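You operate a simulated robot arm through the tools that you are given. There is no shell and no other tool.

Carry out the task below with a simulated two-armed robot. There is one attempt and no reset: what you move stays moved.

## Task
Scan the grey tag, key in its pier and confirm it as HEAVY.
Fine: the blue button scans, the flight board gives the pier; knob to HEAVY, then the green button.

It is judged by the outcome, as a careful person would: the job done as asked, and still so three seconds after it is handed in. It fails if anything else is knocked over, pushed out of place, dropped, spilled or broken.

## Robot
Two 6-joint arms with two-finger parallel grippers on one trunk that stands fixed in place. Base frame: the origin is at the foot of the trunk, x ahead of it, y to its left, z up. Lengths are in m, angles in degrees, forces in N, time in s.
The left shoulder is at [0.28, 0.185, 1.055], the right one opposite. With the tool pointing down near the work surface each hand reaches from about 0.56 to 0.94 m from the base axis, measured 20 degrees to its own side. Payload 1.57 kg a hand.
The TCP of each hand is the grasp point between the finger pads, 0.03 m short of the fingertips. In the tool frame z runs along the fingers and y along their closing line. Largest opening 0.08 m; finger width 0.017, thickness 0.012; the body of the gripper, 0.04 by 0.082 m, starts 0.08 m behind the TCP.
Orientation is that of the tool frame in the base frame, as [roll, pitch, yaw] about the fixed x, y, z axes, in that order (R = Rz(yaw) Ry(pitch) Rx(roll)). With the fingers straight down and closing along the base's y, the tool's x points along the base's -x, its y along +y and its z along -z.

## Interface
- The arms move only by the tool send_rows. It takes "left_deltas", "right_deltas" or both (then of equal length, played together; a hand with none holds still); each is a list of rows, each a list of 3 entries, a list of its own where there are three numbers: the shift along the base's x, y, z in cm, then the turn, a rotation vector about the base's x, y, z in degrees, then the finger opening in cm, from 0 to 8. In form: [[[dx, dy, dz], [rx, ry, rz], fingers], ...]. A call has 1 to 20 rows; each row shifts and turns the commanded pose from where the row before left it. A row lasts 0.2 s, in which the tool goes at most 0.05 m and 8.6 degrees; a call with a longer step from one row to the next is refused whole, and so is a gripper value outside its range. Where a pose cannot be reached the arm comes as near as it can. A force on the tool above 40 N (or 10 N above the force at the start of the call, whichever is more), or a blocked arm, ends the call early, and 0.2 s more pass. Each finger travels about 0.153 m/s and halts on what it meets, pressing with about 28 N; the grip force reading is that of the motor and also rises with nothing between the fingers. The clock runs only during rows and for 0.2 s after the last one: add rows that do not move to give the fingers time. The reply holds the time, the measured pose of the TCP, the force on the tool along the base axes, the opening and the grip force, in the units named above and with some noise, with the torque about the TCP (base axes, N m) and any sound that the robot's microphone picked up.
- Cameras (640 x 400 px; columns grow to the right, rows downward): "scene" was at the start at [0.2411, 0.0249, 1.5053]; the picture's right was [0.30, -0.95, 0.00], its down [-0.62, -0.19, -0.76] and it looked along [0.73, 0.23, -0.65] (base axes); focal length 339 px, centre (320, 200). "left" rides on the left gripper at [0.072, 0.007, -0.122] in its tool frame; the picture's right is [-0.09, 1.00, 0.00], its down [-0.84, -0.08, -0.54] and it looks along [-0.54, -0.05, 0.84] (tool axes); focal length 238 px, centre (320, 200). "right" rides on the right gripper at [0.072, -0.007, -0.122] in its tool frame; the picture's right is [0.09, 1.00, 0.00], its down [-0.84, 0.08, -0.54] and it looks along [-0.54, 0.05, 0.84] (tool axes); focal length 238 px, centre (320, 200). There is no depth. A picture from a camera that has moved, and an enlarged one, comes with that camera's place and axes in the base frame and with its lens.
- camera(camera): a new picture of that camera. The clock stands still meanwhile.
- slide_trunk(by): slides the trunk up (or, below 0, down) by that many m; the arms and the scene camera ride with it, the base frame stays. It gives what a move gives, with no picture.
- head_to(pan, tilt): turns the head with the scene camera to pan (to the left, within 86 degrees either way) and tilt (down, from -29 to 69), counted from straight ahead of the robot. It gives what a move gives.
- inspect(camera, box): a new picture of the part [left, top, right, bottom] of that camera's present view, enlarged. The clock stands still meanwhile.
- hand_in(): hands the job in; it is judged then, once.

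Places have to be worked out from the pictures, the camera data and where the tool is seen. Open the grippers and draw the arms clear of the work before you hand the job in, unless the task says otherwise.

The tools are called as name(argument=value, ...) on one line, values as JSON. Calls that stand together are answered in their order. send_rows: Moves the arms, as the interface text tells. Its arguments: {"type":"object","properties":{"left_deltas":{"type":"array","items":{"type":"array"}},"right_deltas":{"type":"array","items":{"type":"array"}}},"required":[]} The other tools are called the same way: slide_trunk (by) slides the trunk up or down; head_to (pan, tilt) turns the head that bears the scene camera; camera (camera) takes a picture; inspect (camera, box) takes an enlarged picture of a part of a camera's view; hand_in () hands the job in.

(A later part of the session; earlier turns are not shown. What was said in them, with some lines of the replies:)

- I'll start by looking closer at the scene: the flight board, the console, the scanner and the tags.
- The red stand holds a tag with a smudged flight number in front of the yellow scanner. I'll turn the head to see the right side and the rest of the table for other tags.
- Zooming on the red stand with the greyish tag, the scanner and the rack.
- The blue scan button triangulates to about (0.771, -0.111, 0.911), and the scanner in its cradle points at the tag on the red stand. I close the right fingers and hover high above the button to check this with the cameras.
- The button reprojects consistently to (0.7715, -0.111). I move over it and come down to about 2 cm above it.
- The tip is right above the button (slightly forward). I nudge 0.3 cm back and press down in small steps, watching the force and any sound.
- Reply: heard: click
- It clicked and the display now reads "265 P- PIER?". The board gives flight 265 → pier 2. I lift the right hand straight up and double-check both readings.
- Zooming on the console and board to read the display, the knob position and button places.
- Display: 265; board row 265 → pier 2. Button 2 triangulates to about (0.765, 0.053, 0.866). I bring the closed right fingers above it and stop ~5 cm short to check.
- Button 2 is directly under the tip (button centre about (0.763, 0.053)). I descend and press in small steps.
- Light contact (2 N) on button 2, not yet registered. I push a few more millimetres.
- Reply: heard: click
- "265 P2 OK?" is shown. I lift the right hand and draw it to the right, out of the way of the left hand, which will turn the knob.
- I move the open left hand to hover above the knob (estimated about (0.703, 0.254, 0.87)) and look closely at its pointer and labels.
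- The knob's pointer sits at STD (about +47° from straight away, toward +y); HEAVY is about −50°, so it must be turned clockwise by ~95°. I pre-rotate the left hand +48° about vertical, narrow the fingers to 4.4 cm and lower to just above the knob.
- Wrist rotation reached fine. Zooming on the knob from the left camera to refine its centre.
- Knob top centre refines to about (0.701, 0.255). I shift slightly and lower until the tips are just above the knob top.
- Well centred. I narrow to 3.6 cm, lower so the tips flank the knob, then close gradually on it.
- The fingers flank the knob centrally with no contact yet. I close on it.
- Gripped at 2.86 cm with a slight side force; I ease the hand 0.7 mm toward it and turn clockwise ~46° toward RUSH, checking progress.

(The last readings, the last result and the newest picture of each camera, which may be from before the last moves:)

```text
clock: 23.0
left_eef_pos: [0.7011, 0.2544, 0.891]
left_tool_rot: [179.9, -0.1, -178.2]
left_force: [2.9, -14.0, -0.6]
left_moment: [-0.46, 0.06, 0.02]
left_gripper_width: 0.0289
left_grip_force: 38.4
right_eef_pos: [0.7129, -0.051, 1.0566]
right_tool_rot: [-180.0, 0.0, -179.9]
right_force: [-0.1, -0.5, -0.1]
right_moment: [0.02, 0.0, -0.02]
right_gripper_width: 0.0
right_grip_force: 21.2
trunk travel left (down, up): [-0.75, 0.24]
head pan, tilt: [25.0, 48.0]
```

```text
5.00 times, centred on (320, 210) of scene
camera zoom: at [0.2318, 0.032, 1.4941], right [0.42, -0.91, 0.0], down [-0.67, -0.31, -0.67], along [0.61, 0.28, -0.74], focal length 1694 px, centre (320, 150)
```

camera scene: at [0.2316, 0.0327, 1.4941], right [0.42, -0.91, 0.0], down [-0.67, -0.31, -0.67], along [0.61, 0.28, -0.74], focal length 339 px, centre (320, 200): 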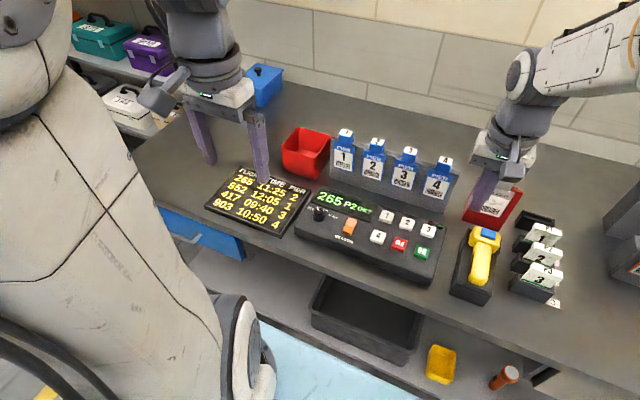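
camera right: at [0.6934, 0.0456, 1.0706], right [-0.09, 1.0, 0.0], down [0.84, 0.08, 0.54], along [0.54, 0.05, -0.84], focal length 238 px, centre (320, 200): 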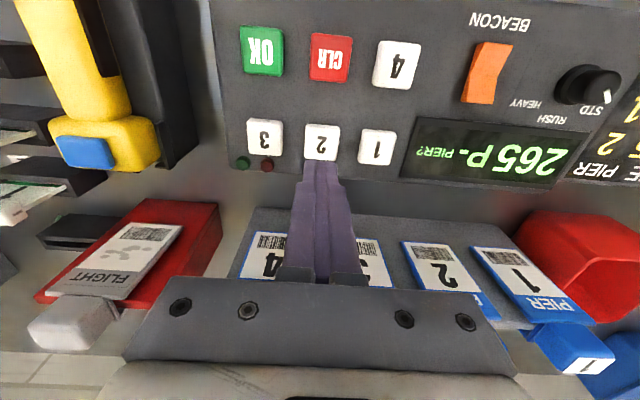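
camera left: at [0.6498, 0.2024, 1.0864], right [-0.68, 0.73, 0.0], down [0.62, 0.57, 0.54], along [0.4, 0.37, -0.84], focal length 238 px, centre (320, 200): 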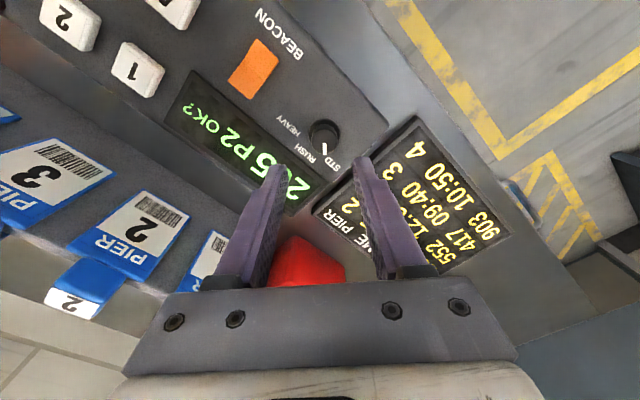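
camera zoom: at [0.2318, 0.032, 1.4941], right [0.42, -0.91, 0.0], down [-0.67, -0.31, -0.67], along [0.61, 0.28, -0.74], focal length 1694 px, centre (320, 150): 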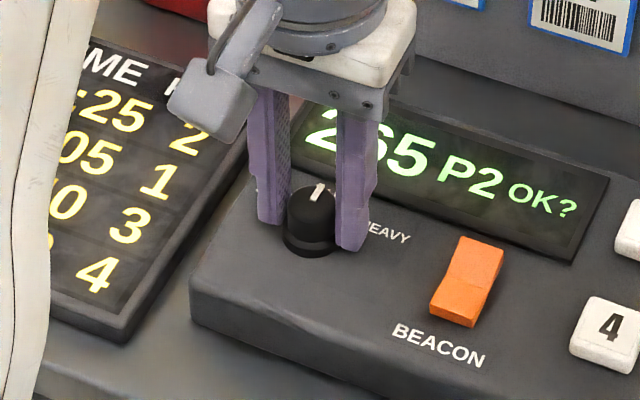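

The knob follows the hand: the pointer is now at RUSH. I ease the sideways load (shift −y, −x slightly) and turn another 45° toward HEAVY.

send_rows(left_deltas=[[[0, -0.12, 0], [0, 0, 0], 2.1], [[-0.02, 0, 0], [0, 0, -8], 2.1], [[-0.02, 0, 0], [0, 0, -8], 2.1], [[-0.02, 0, 0], [0, 0, -8], 2.1], [[-0.02, 0, 0], [0, 0, -8], 2.1], [[-0.02, 0, 0], [0, 0, -8], 2.1], [[0, 0, 0], [0, 0, -5], 2.1], [[0, 0, 0], [0, 0, 0], 2.1]])

inspect(camera="left", box=[240, 100, 400, 240])

inspect(camera="scene", box=[270, 170, 370, 250])

```text
clock: 24.8
left_eef_pos: [0.6998, 0.2547, 0.8914]
left_tool_rot: [179.9, 0.2, 136.9]
left_force: [12.4, -3.4, 0.3]
left_moment: [-0.15, -0.35, 0.27]
left_gripper_width: 0.0286
left_grip_force: 38.7
right_eef_pos: [0.7123, -0.0512, 1.0555]
right_tool_rot: [-179.9, 0.0, -180.0]
right_force: [0.0, -0.1, -0.2]
right_moment: [-0.01, 0.03, 0.02]
right_gripper_width: 0.0
right_grip_force: 21.4
trunk travel left (down, up): [-0.75, 0.24]
head pan, tilt: [25.0, 48.0]
```

```text
2.86 times, centred on (320, 170) of left
camera zoom: at [0.6516, 0.3076, 1.0127], right [0.75, 0.66, 0.0], down [0.56, -0.63, 0.54], along [0.36, -0.4, -0.84], focal length 681 px, centre (320, 286)
```

zoom: 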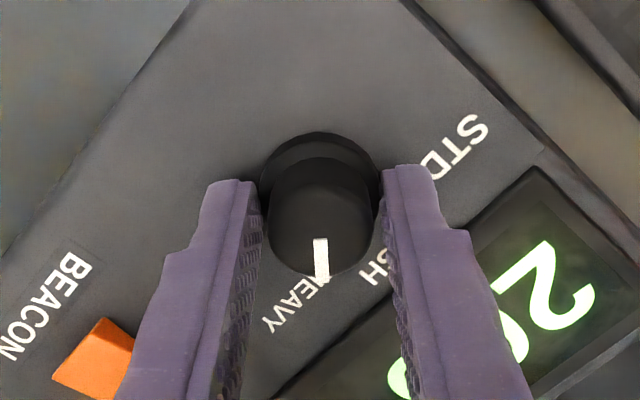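

```text
5.00 times, centred on (320, 210) of scene
camera zoom: at [0.2321, 0.0325, 1.4941], right [0.42, -0.91, 0.0], down [-0.67, -0.31, -0.67], along [0.61, 0.28, -0.74], focal length 1694 px, centre (320, 150)
```

zoom: 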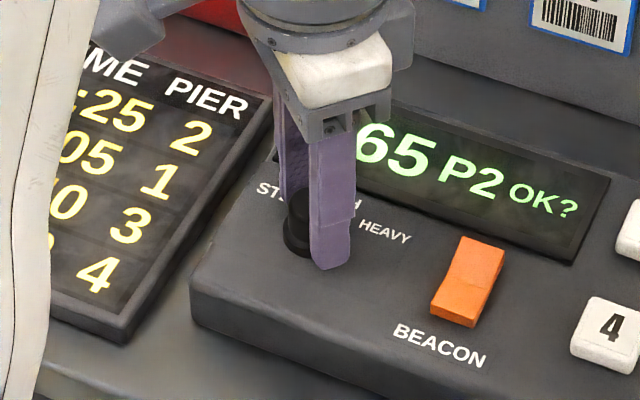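

The pointer now aims at the HEAVY label with some resisting torque (likely the end stop). I relieve the side load, open the fingers and rise to check the pointer.

send_rows(left_deltas=[[[0.1, -0.03, 0], [0, 0, 0], 2.1], [[0, 0, 0], [0, 0, 0], 2.6], [[0, 0, 0], [0, 0, 0], 3.2], [[0, 0, 0], [0, 0, 0], 3.8], [[0, 0, 0.8], [0, 0, 0], 3.8], [[0, 0, 2.0], [0, 0, 0], 3.8], [[0, 0, 3.0], [0, 0, 0], 3.8], [[0, 0, 3.0], [0, 0, 0], 3.8], [[0, 0, 0], [0, 0, 0], 3.8]])

inspect(camera="left", box=[240, 60, 400, 200])

inspect(camera="scene", box=[270, 170, 370, 250])

```text
clock: 26.8
left_eef_pos: [0.7, 0.2539, 0.9786]
left_tool_rot: [-180.0, 0.0, 137.0]
left_force: [0.0, 0.2, 0.4]
left_moment: [-0.01, 0.0, 0.02]
left_gripper_width: 0.0381
left_grip_force: 0.0
right_eef_pos: [0.7127, -0.0512, 1.0547]
right_tool_rot: [180.0, 0.0, -179.9]
right_force: [0.0, 0.1, 0.4]
right_moment: [-0.02, -0.01, 0.0]
right_gripper_width: 0.0
right_grip_force: 21.2
trunk travel left (down, up): [-0.75, 0.24]
head pan, tilt: [25.0, 48.0]
```

```text
2.86 times, centred on (320, 130) of left
camera zoom: at [0.6518, 0.307, 1.1004], right [0.75, 0.67, 0.0], down [0.56, -0.63, 0.54], along [0.36, -0.4, -0.84], focal length 681 px, centre (320, 400)
```

zoom: 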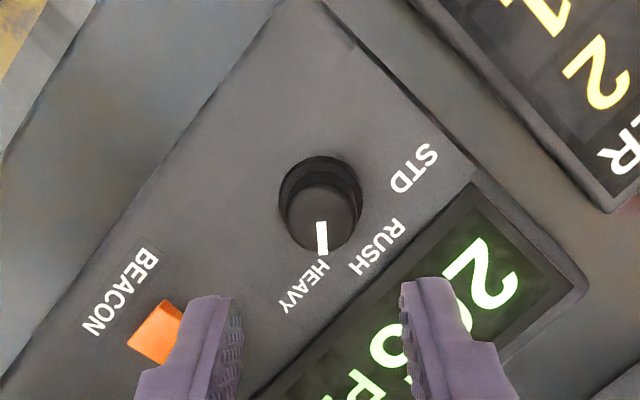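

```text
5.00 times, centred on (320, 210) of scene
camera zoom: at [0.2314, 0.0326, 1.4942], right [0.42, -0.91, 0.0], down [-0.67, -0.31, -0.67], along [0.61, 0.28, -0.74], focal length 1694 px, centre (320, 150)
```

zoom: 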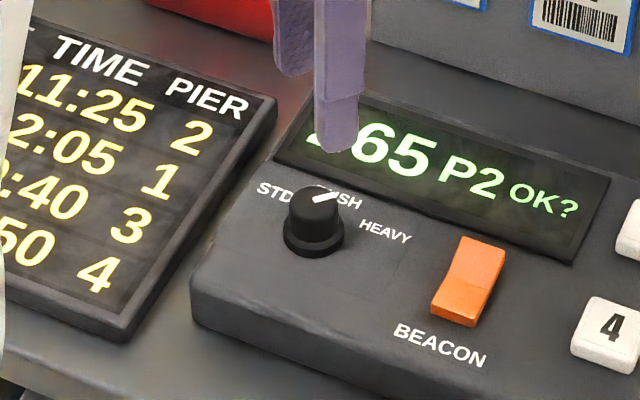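

From the left camera the pointer aims at HEAVY. I raise and un-rotate the left hand to the earlier hover pose for an apples-to-apples comparison with the first STD picture.

send_rows(left_deltas=[[[0, 0, 1.5], [0, 0, 8], 3.8], [[0, 0, 1.5], [0, 0, 8], 3.8], [[0, 0, 1.5], [0, 0, 8], 3.8], [[0.2, 0, 1.5], [0, 0, 8], 3.8], [[0, 0, 0], [0, 0, 8], 3.8], [[0, 0, 0], [0, 0, 3], 3.8], [[0, 0, 0], [0, 0, 0], 3.8]])

inspect(camera="left", box=[240, 60, 400, 180])

inspect(camera="scene", box=[260, 150, 400, 260])

```text
clock: 28.4
left_eef_pos: [0.703, 0.2552, 1.0403]
left_tool_rot: [-180.0, 0.1, -179.8]
left_force: [0.3, 0.3, 0.4]
left_moment: [0.02, 0.0, -0.04]
left_gripper_width: 0.0381
left_grip_force: 0.1
right_eef_pos: [0.712, -0.0519, 1.0548]
right_tool_rot: [-180.0, 0.0, 179.9]
right_force: [-0.3, -0.4, -0.3]
right_moment: [0.0, 0.05, -0.02]
right_gripper_width: 0.0001
right_grip_force: 21.0
trunk travel left (down, up): [-0.75, 0.24]
head pan, tilt: [25.0, 48.0]
```

```text
3.33 times, centred on (320, 120) of left
camera zoom: at [0.6299, 0.2602, 1.1606], right [0.09, 1.0, 0.0], down [0.84, -0.08, 0.54], along [0.54, -0.05, -0.84], focal length 794 px, centre (320, 467)
```

zoom: 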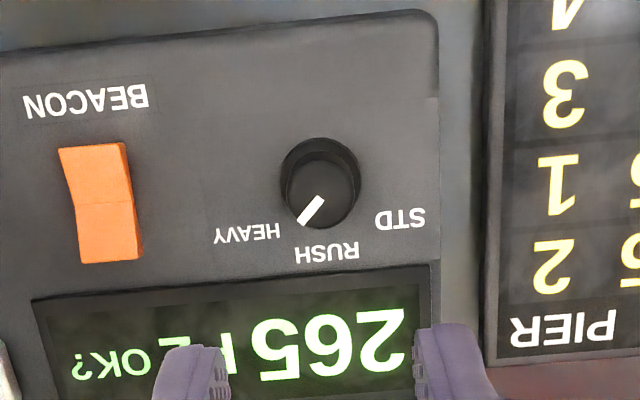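

```text
3.64 times, centred on (330, 205) of scene
camera zoom: at [0.2316, 0.0326, 1.4941], right [0.42, -0.91, 0.0], down [-0.67, -0.31, -0.67], along [0.61, 0.28, -0.74], focal length 1232 px, centre (284, 182)
```

zoom: 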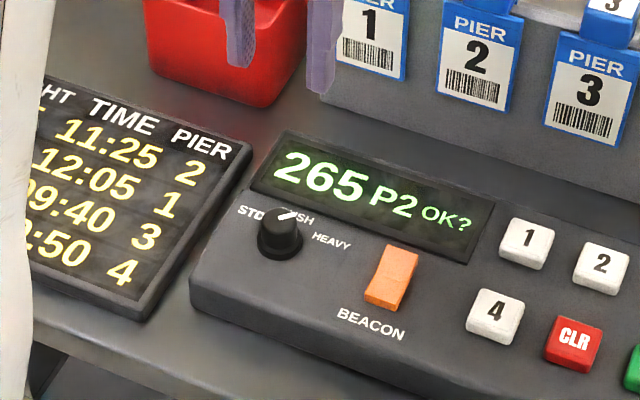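

The pointer is now the mirror image of its STD position (≈ −45° relative to the console), i.e. at HEAVY. I retract the left hand back to its start area while bringing the right hand above the green OK button (≈(0.698, 0.004, 0.868)).

send_rows(left_deltas=[[[-2.7, 0.6, 2.0], [0, 0, 0], 5], [[-2.7, 0.6, 2.0], [0, 0, 0], 6], [[-2.7, 0.6, 2.0], [0, 0, 0], 7], [[-2.7, 0.6, 2.0], [0, 0, 0], 8], [[-2.7, 0.6, 2.0], [0, 0, 0], 8], [[-2.7, 0.6, 2.0], [0, 0, 0], 8], [[-2.7, 0.6, 2.0], [0, 0, 0], 8], [[0, 0, 0], [0, 0, 0], 8]], right_deltas=[[[-0.7, 2.7, 0], [0, 0, 0], 0], [[-0.7, 2.8, 0], [0, 0, 0], 0], [[0, 0, -3.0], [0, 0, 0], 0], [[0, 0, -3.0], [0, 0, 0], 0], [[0, 0, -3.0], [0, 0, 0], 0], [[0, 0, -1.5], [0, 0, 0], 0], [[0, 0, 0], [0, 0, 0], 0], [[0, 0, 0], [0, 0, 0], 0]])

camera(camera="right")

camera(camera="scene")

```text
clock: 30.2
left_eef_pos: [0.5115, 0.296, 1.179]
left_tool_rot: [179.9, 0.0, -179.9]
left_force: [-0.2, -0.2, -0.5]
left_moment: [-0.01, 0.03, -0.02]
left_gripper_width: 0.0799
left_grip_force: 0.0
right_eef_pos: [0.6977, 0.0027, 0.9495]
right_tool_rot: [-180.0, 0.0, 180.0]
right_force: [-0.6, -0.2, -0.7]
right_moment: [0.02, 0.01, 0.02]
right_gripper_width: 0.0
right_grip_force: 21.6
trunk travel left (down, up): [-0.75, 0.24]
head pan, tilt: [25.0, 48.0]
```

```text
taken
camera right: at [0.6268, -0.0041, 1.0713], right [-0.09, 1.0, 0.0], down [0.84, 0.08, 0.54], along [0.54, 0.05, -0.84], focal length 238 px, centre (320, 200)
```

right: 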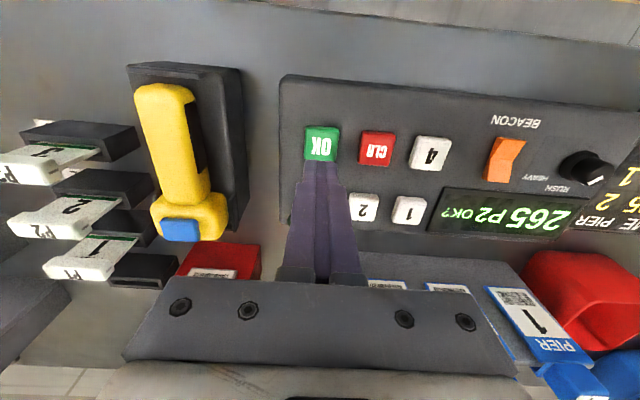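

```text
taken
camera scene: at [0.2313, 0.0326, 1.4942], right [0.42, -0.91, 0.0], down [-0.67, -0.31, -0.67], along [0.61, 0.28, -0.74], focal length 339 px, centre (320, 200)
```

scene: 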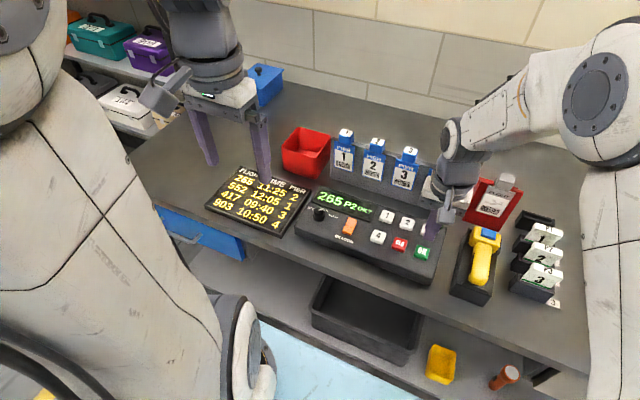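

The OK button centre (0.699, 0.0025) is right under the tip. I press it in small steps.

send_rows(right_deltas=[[[0, 0, -3.0], [0, 0, 0], 0], [[0, 0, -1.2], [0, 0, 0], 0], [[0, 0, -0.4], [0, 0, 0], 0], [[0, 0, -0.3], [0, 0, 0], 0], [[0, 0, -0.2], [0, 0, 0], 0], [[0, 0, -0.2], [0, 0, 0], 0], [[0, 0, -0.15], [0, 0, 0], 0], [[0, 0, 0], [0, 0, 0], 0]])

inspect(camera="scene", box=[280, 160, 460, 290])

```text
clock: 32.0
left_eef_pos: [0.5123, 0.2957, 1.1778]
left_tool_rot: [179.9, -0.1, -180.0]
left_force: [0.3, -0.1, 1.1]
left_moment: [-0.02, 0.02, 0.03]
left_gripper_width: 0.0798
left_grip_force: 0.1
right_eef_pos: [0.6989, 0.002, 0.8951]
right_tool_rot: [179.9, -0.1, -180.0]
right_force: [-0.9, 0.4, 2.7]
right_moment: [0.01, 0.0, -0.05]
right_gripper_width: 0.0
right_grip_force: 21.0
trunk travel left (down, up): [-0.75, 0.24]
head pan, tilt: [25.0, 48.0]
heard: click
```

```text
3.08 times, centred on (370, 225) of scene
camera zoom: at [0.2314, 0.0327, 1.4942], right [0.42, -0.91, 0.0], down [-0.67, -0.31, -0.67], along [0.61, 0.28, -0.74], focal length 1042 px, centre (166, 123)
```

zoom: 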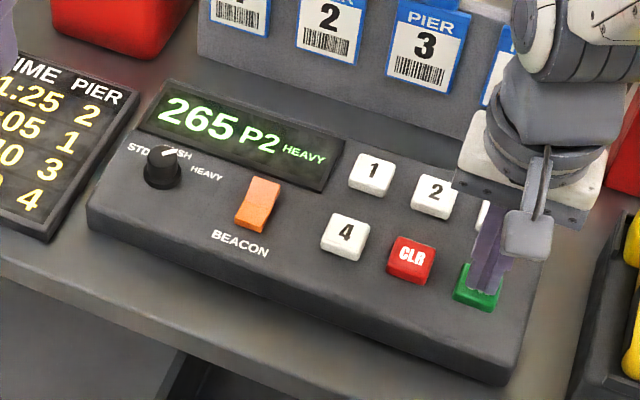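

The display reads "265 P2 HEAVY" – confirmed. I lift the right hand straight up, draw it back to its start area and open it.

send_rows(right_deltas=[[[0, 0, 1.0], [0, 0, 0], 0], [[0, 0, 3.0], [0, 0, 0], 0], [[0, 0, 4.0], [0, 0, 0], 0], [[0, 0, 4.0], [0, 0, 0], 0], [[0, 0, 4.0], [0, 0, 0], 0], [[-2.7, -3.5, 1.0], [0, 0, 0], 0], [[-2.7, -3.5, 1.0], [0, 0, 0], 0], [[-2.7, -3.5, 1.0], [0, 0, 0], 2], [[-2.7, -3.5, 1.0], [0, 0, 0], 4], [[-2.7, -3.5, 0], [0, 0, 0], 6], [[0, 0, 0], [0, 0, 0], 8], [[0, 0, 0], [0, 0, 0], 8]])

head_to(pan=10, tilt=45)

camera(camera="scene")

inspect(camera="scene", box=[220, 150, 450, 300])

```text
clock: 34.6
left_eef_pos: [0.5126, 0.2965, 1.1784]
left_tool_rot: [-179.9, 0.0, -180.0]
left_force: [0.1, -0.1, 0.3]
left_moment: [0.0, 0.02, -0.04]
left_gripper_width: 0.0801
left_grip_force: 0.0
right_eef_pos: [0.5626, -0.1717, 1.0955]
right_tool_rot: [180.0, 0.0, -180.0]
right_force: [1.0, 0.6, -0.3]
right_moment: [0.0, -0.04, -0.02]
right_gripper_width: 0.0799
right_grip_force: 0.0
trunk travel left (down, up): [-0.75, 0.24]
head pan, tilt: [25.0, 48.0]
```

```text
clock: 35.3
left_eef_pos: [0.5129, 0.2957, 1.1781]
left_tool_rot: [180.0, 0.0, 180.0]
left_force: [0.4, -0.2, 0.1]
left_moment: [0.01, -0.03, -0.02]
left_gripper_width: 0.08
left_grip_force: 0.1
right_eef_pos: [0.5636, -0.1709, 1.0954]
right_tool_rot: [-180.0, 0.0, -180.0]
right_force: [-0.1, -0.3, 0.6]
right_moment: [0.0, -0.03, -0.01]
right_gripper_width: 0.08
right_grip_force: 0.1
trunk travel left (down, up): [-0.75, 0.24]
head pan, tilt: [10.0, 45.0]
```

```text
taken
camera scene: at [0.2402, 0.0135, 1.4983], right [0.17, -0.98, 0.0], down [-0.7, -0.12, -0.71], along [0.7, 0.12, -0.71], focal length 339 px, centre (320, 200)
```

scene: 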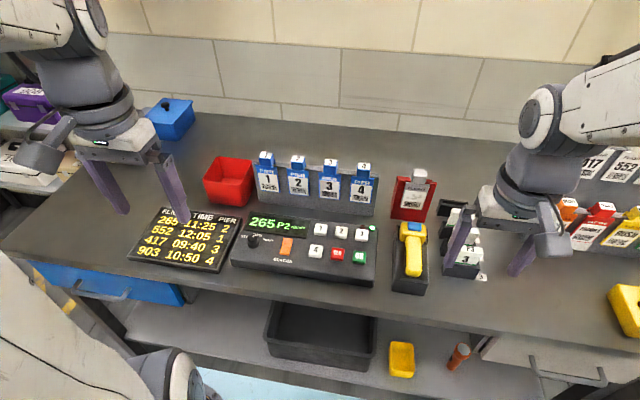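

```text
2.67 times, centred on (335, 225) of scene
camera zoom: at [0.2402, 0.0135, 1.4983], right [0.17, -0.98, 0.0], down [-0.7, -0.12, -0.71], along [0.7, 0.12, -0.71], focal length 903 px, centre (280, 133)
```

zoom: 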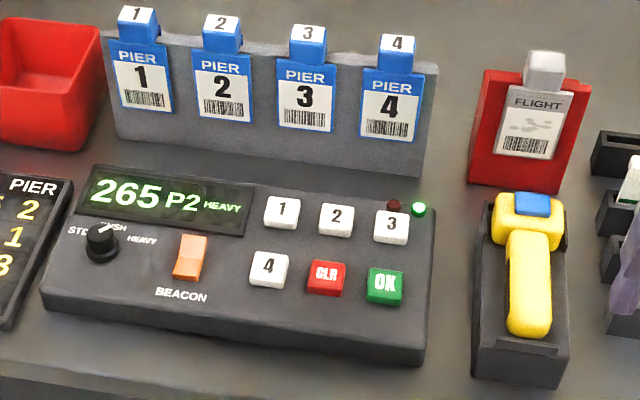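

The display holds "265 P2 HEAVY" with the green lamp lit, and everything else is in its place. Both hands are clear and open, so I hand the job in.

hand_in()

```text
The job is handed in.
```

The grey tag is scanned and confirmed as HEAVY. The console reads "265 P2 HEAVY" and the green lamp is on.

- **Scan:** pressing the scanner's blue button in its cradle read the tag as flight 265.
- **Pier:** the flight board lists flight 265 at pier 2, so I keyed in 2.
- **Confirm:** I turned the knob from STD to HEAVY, then pressed the green OK button.

In the last picture nothing else on the table looked moved or knocked over. Both hands were open and clear of the work when I handed it in.
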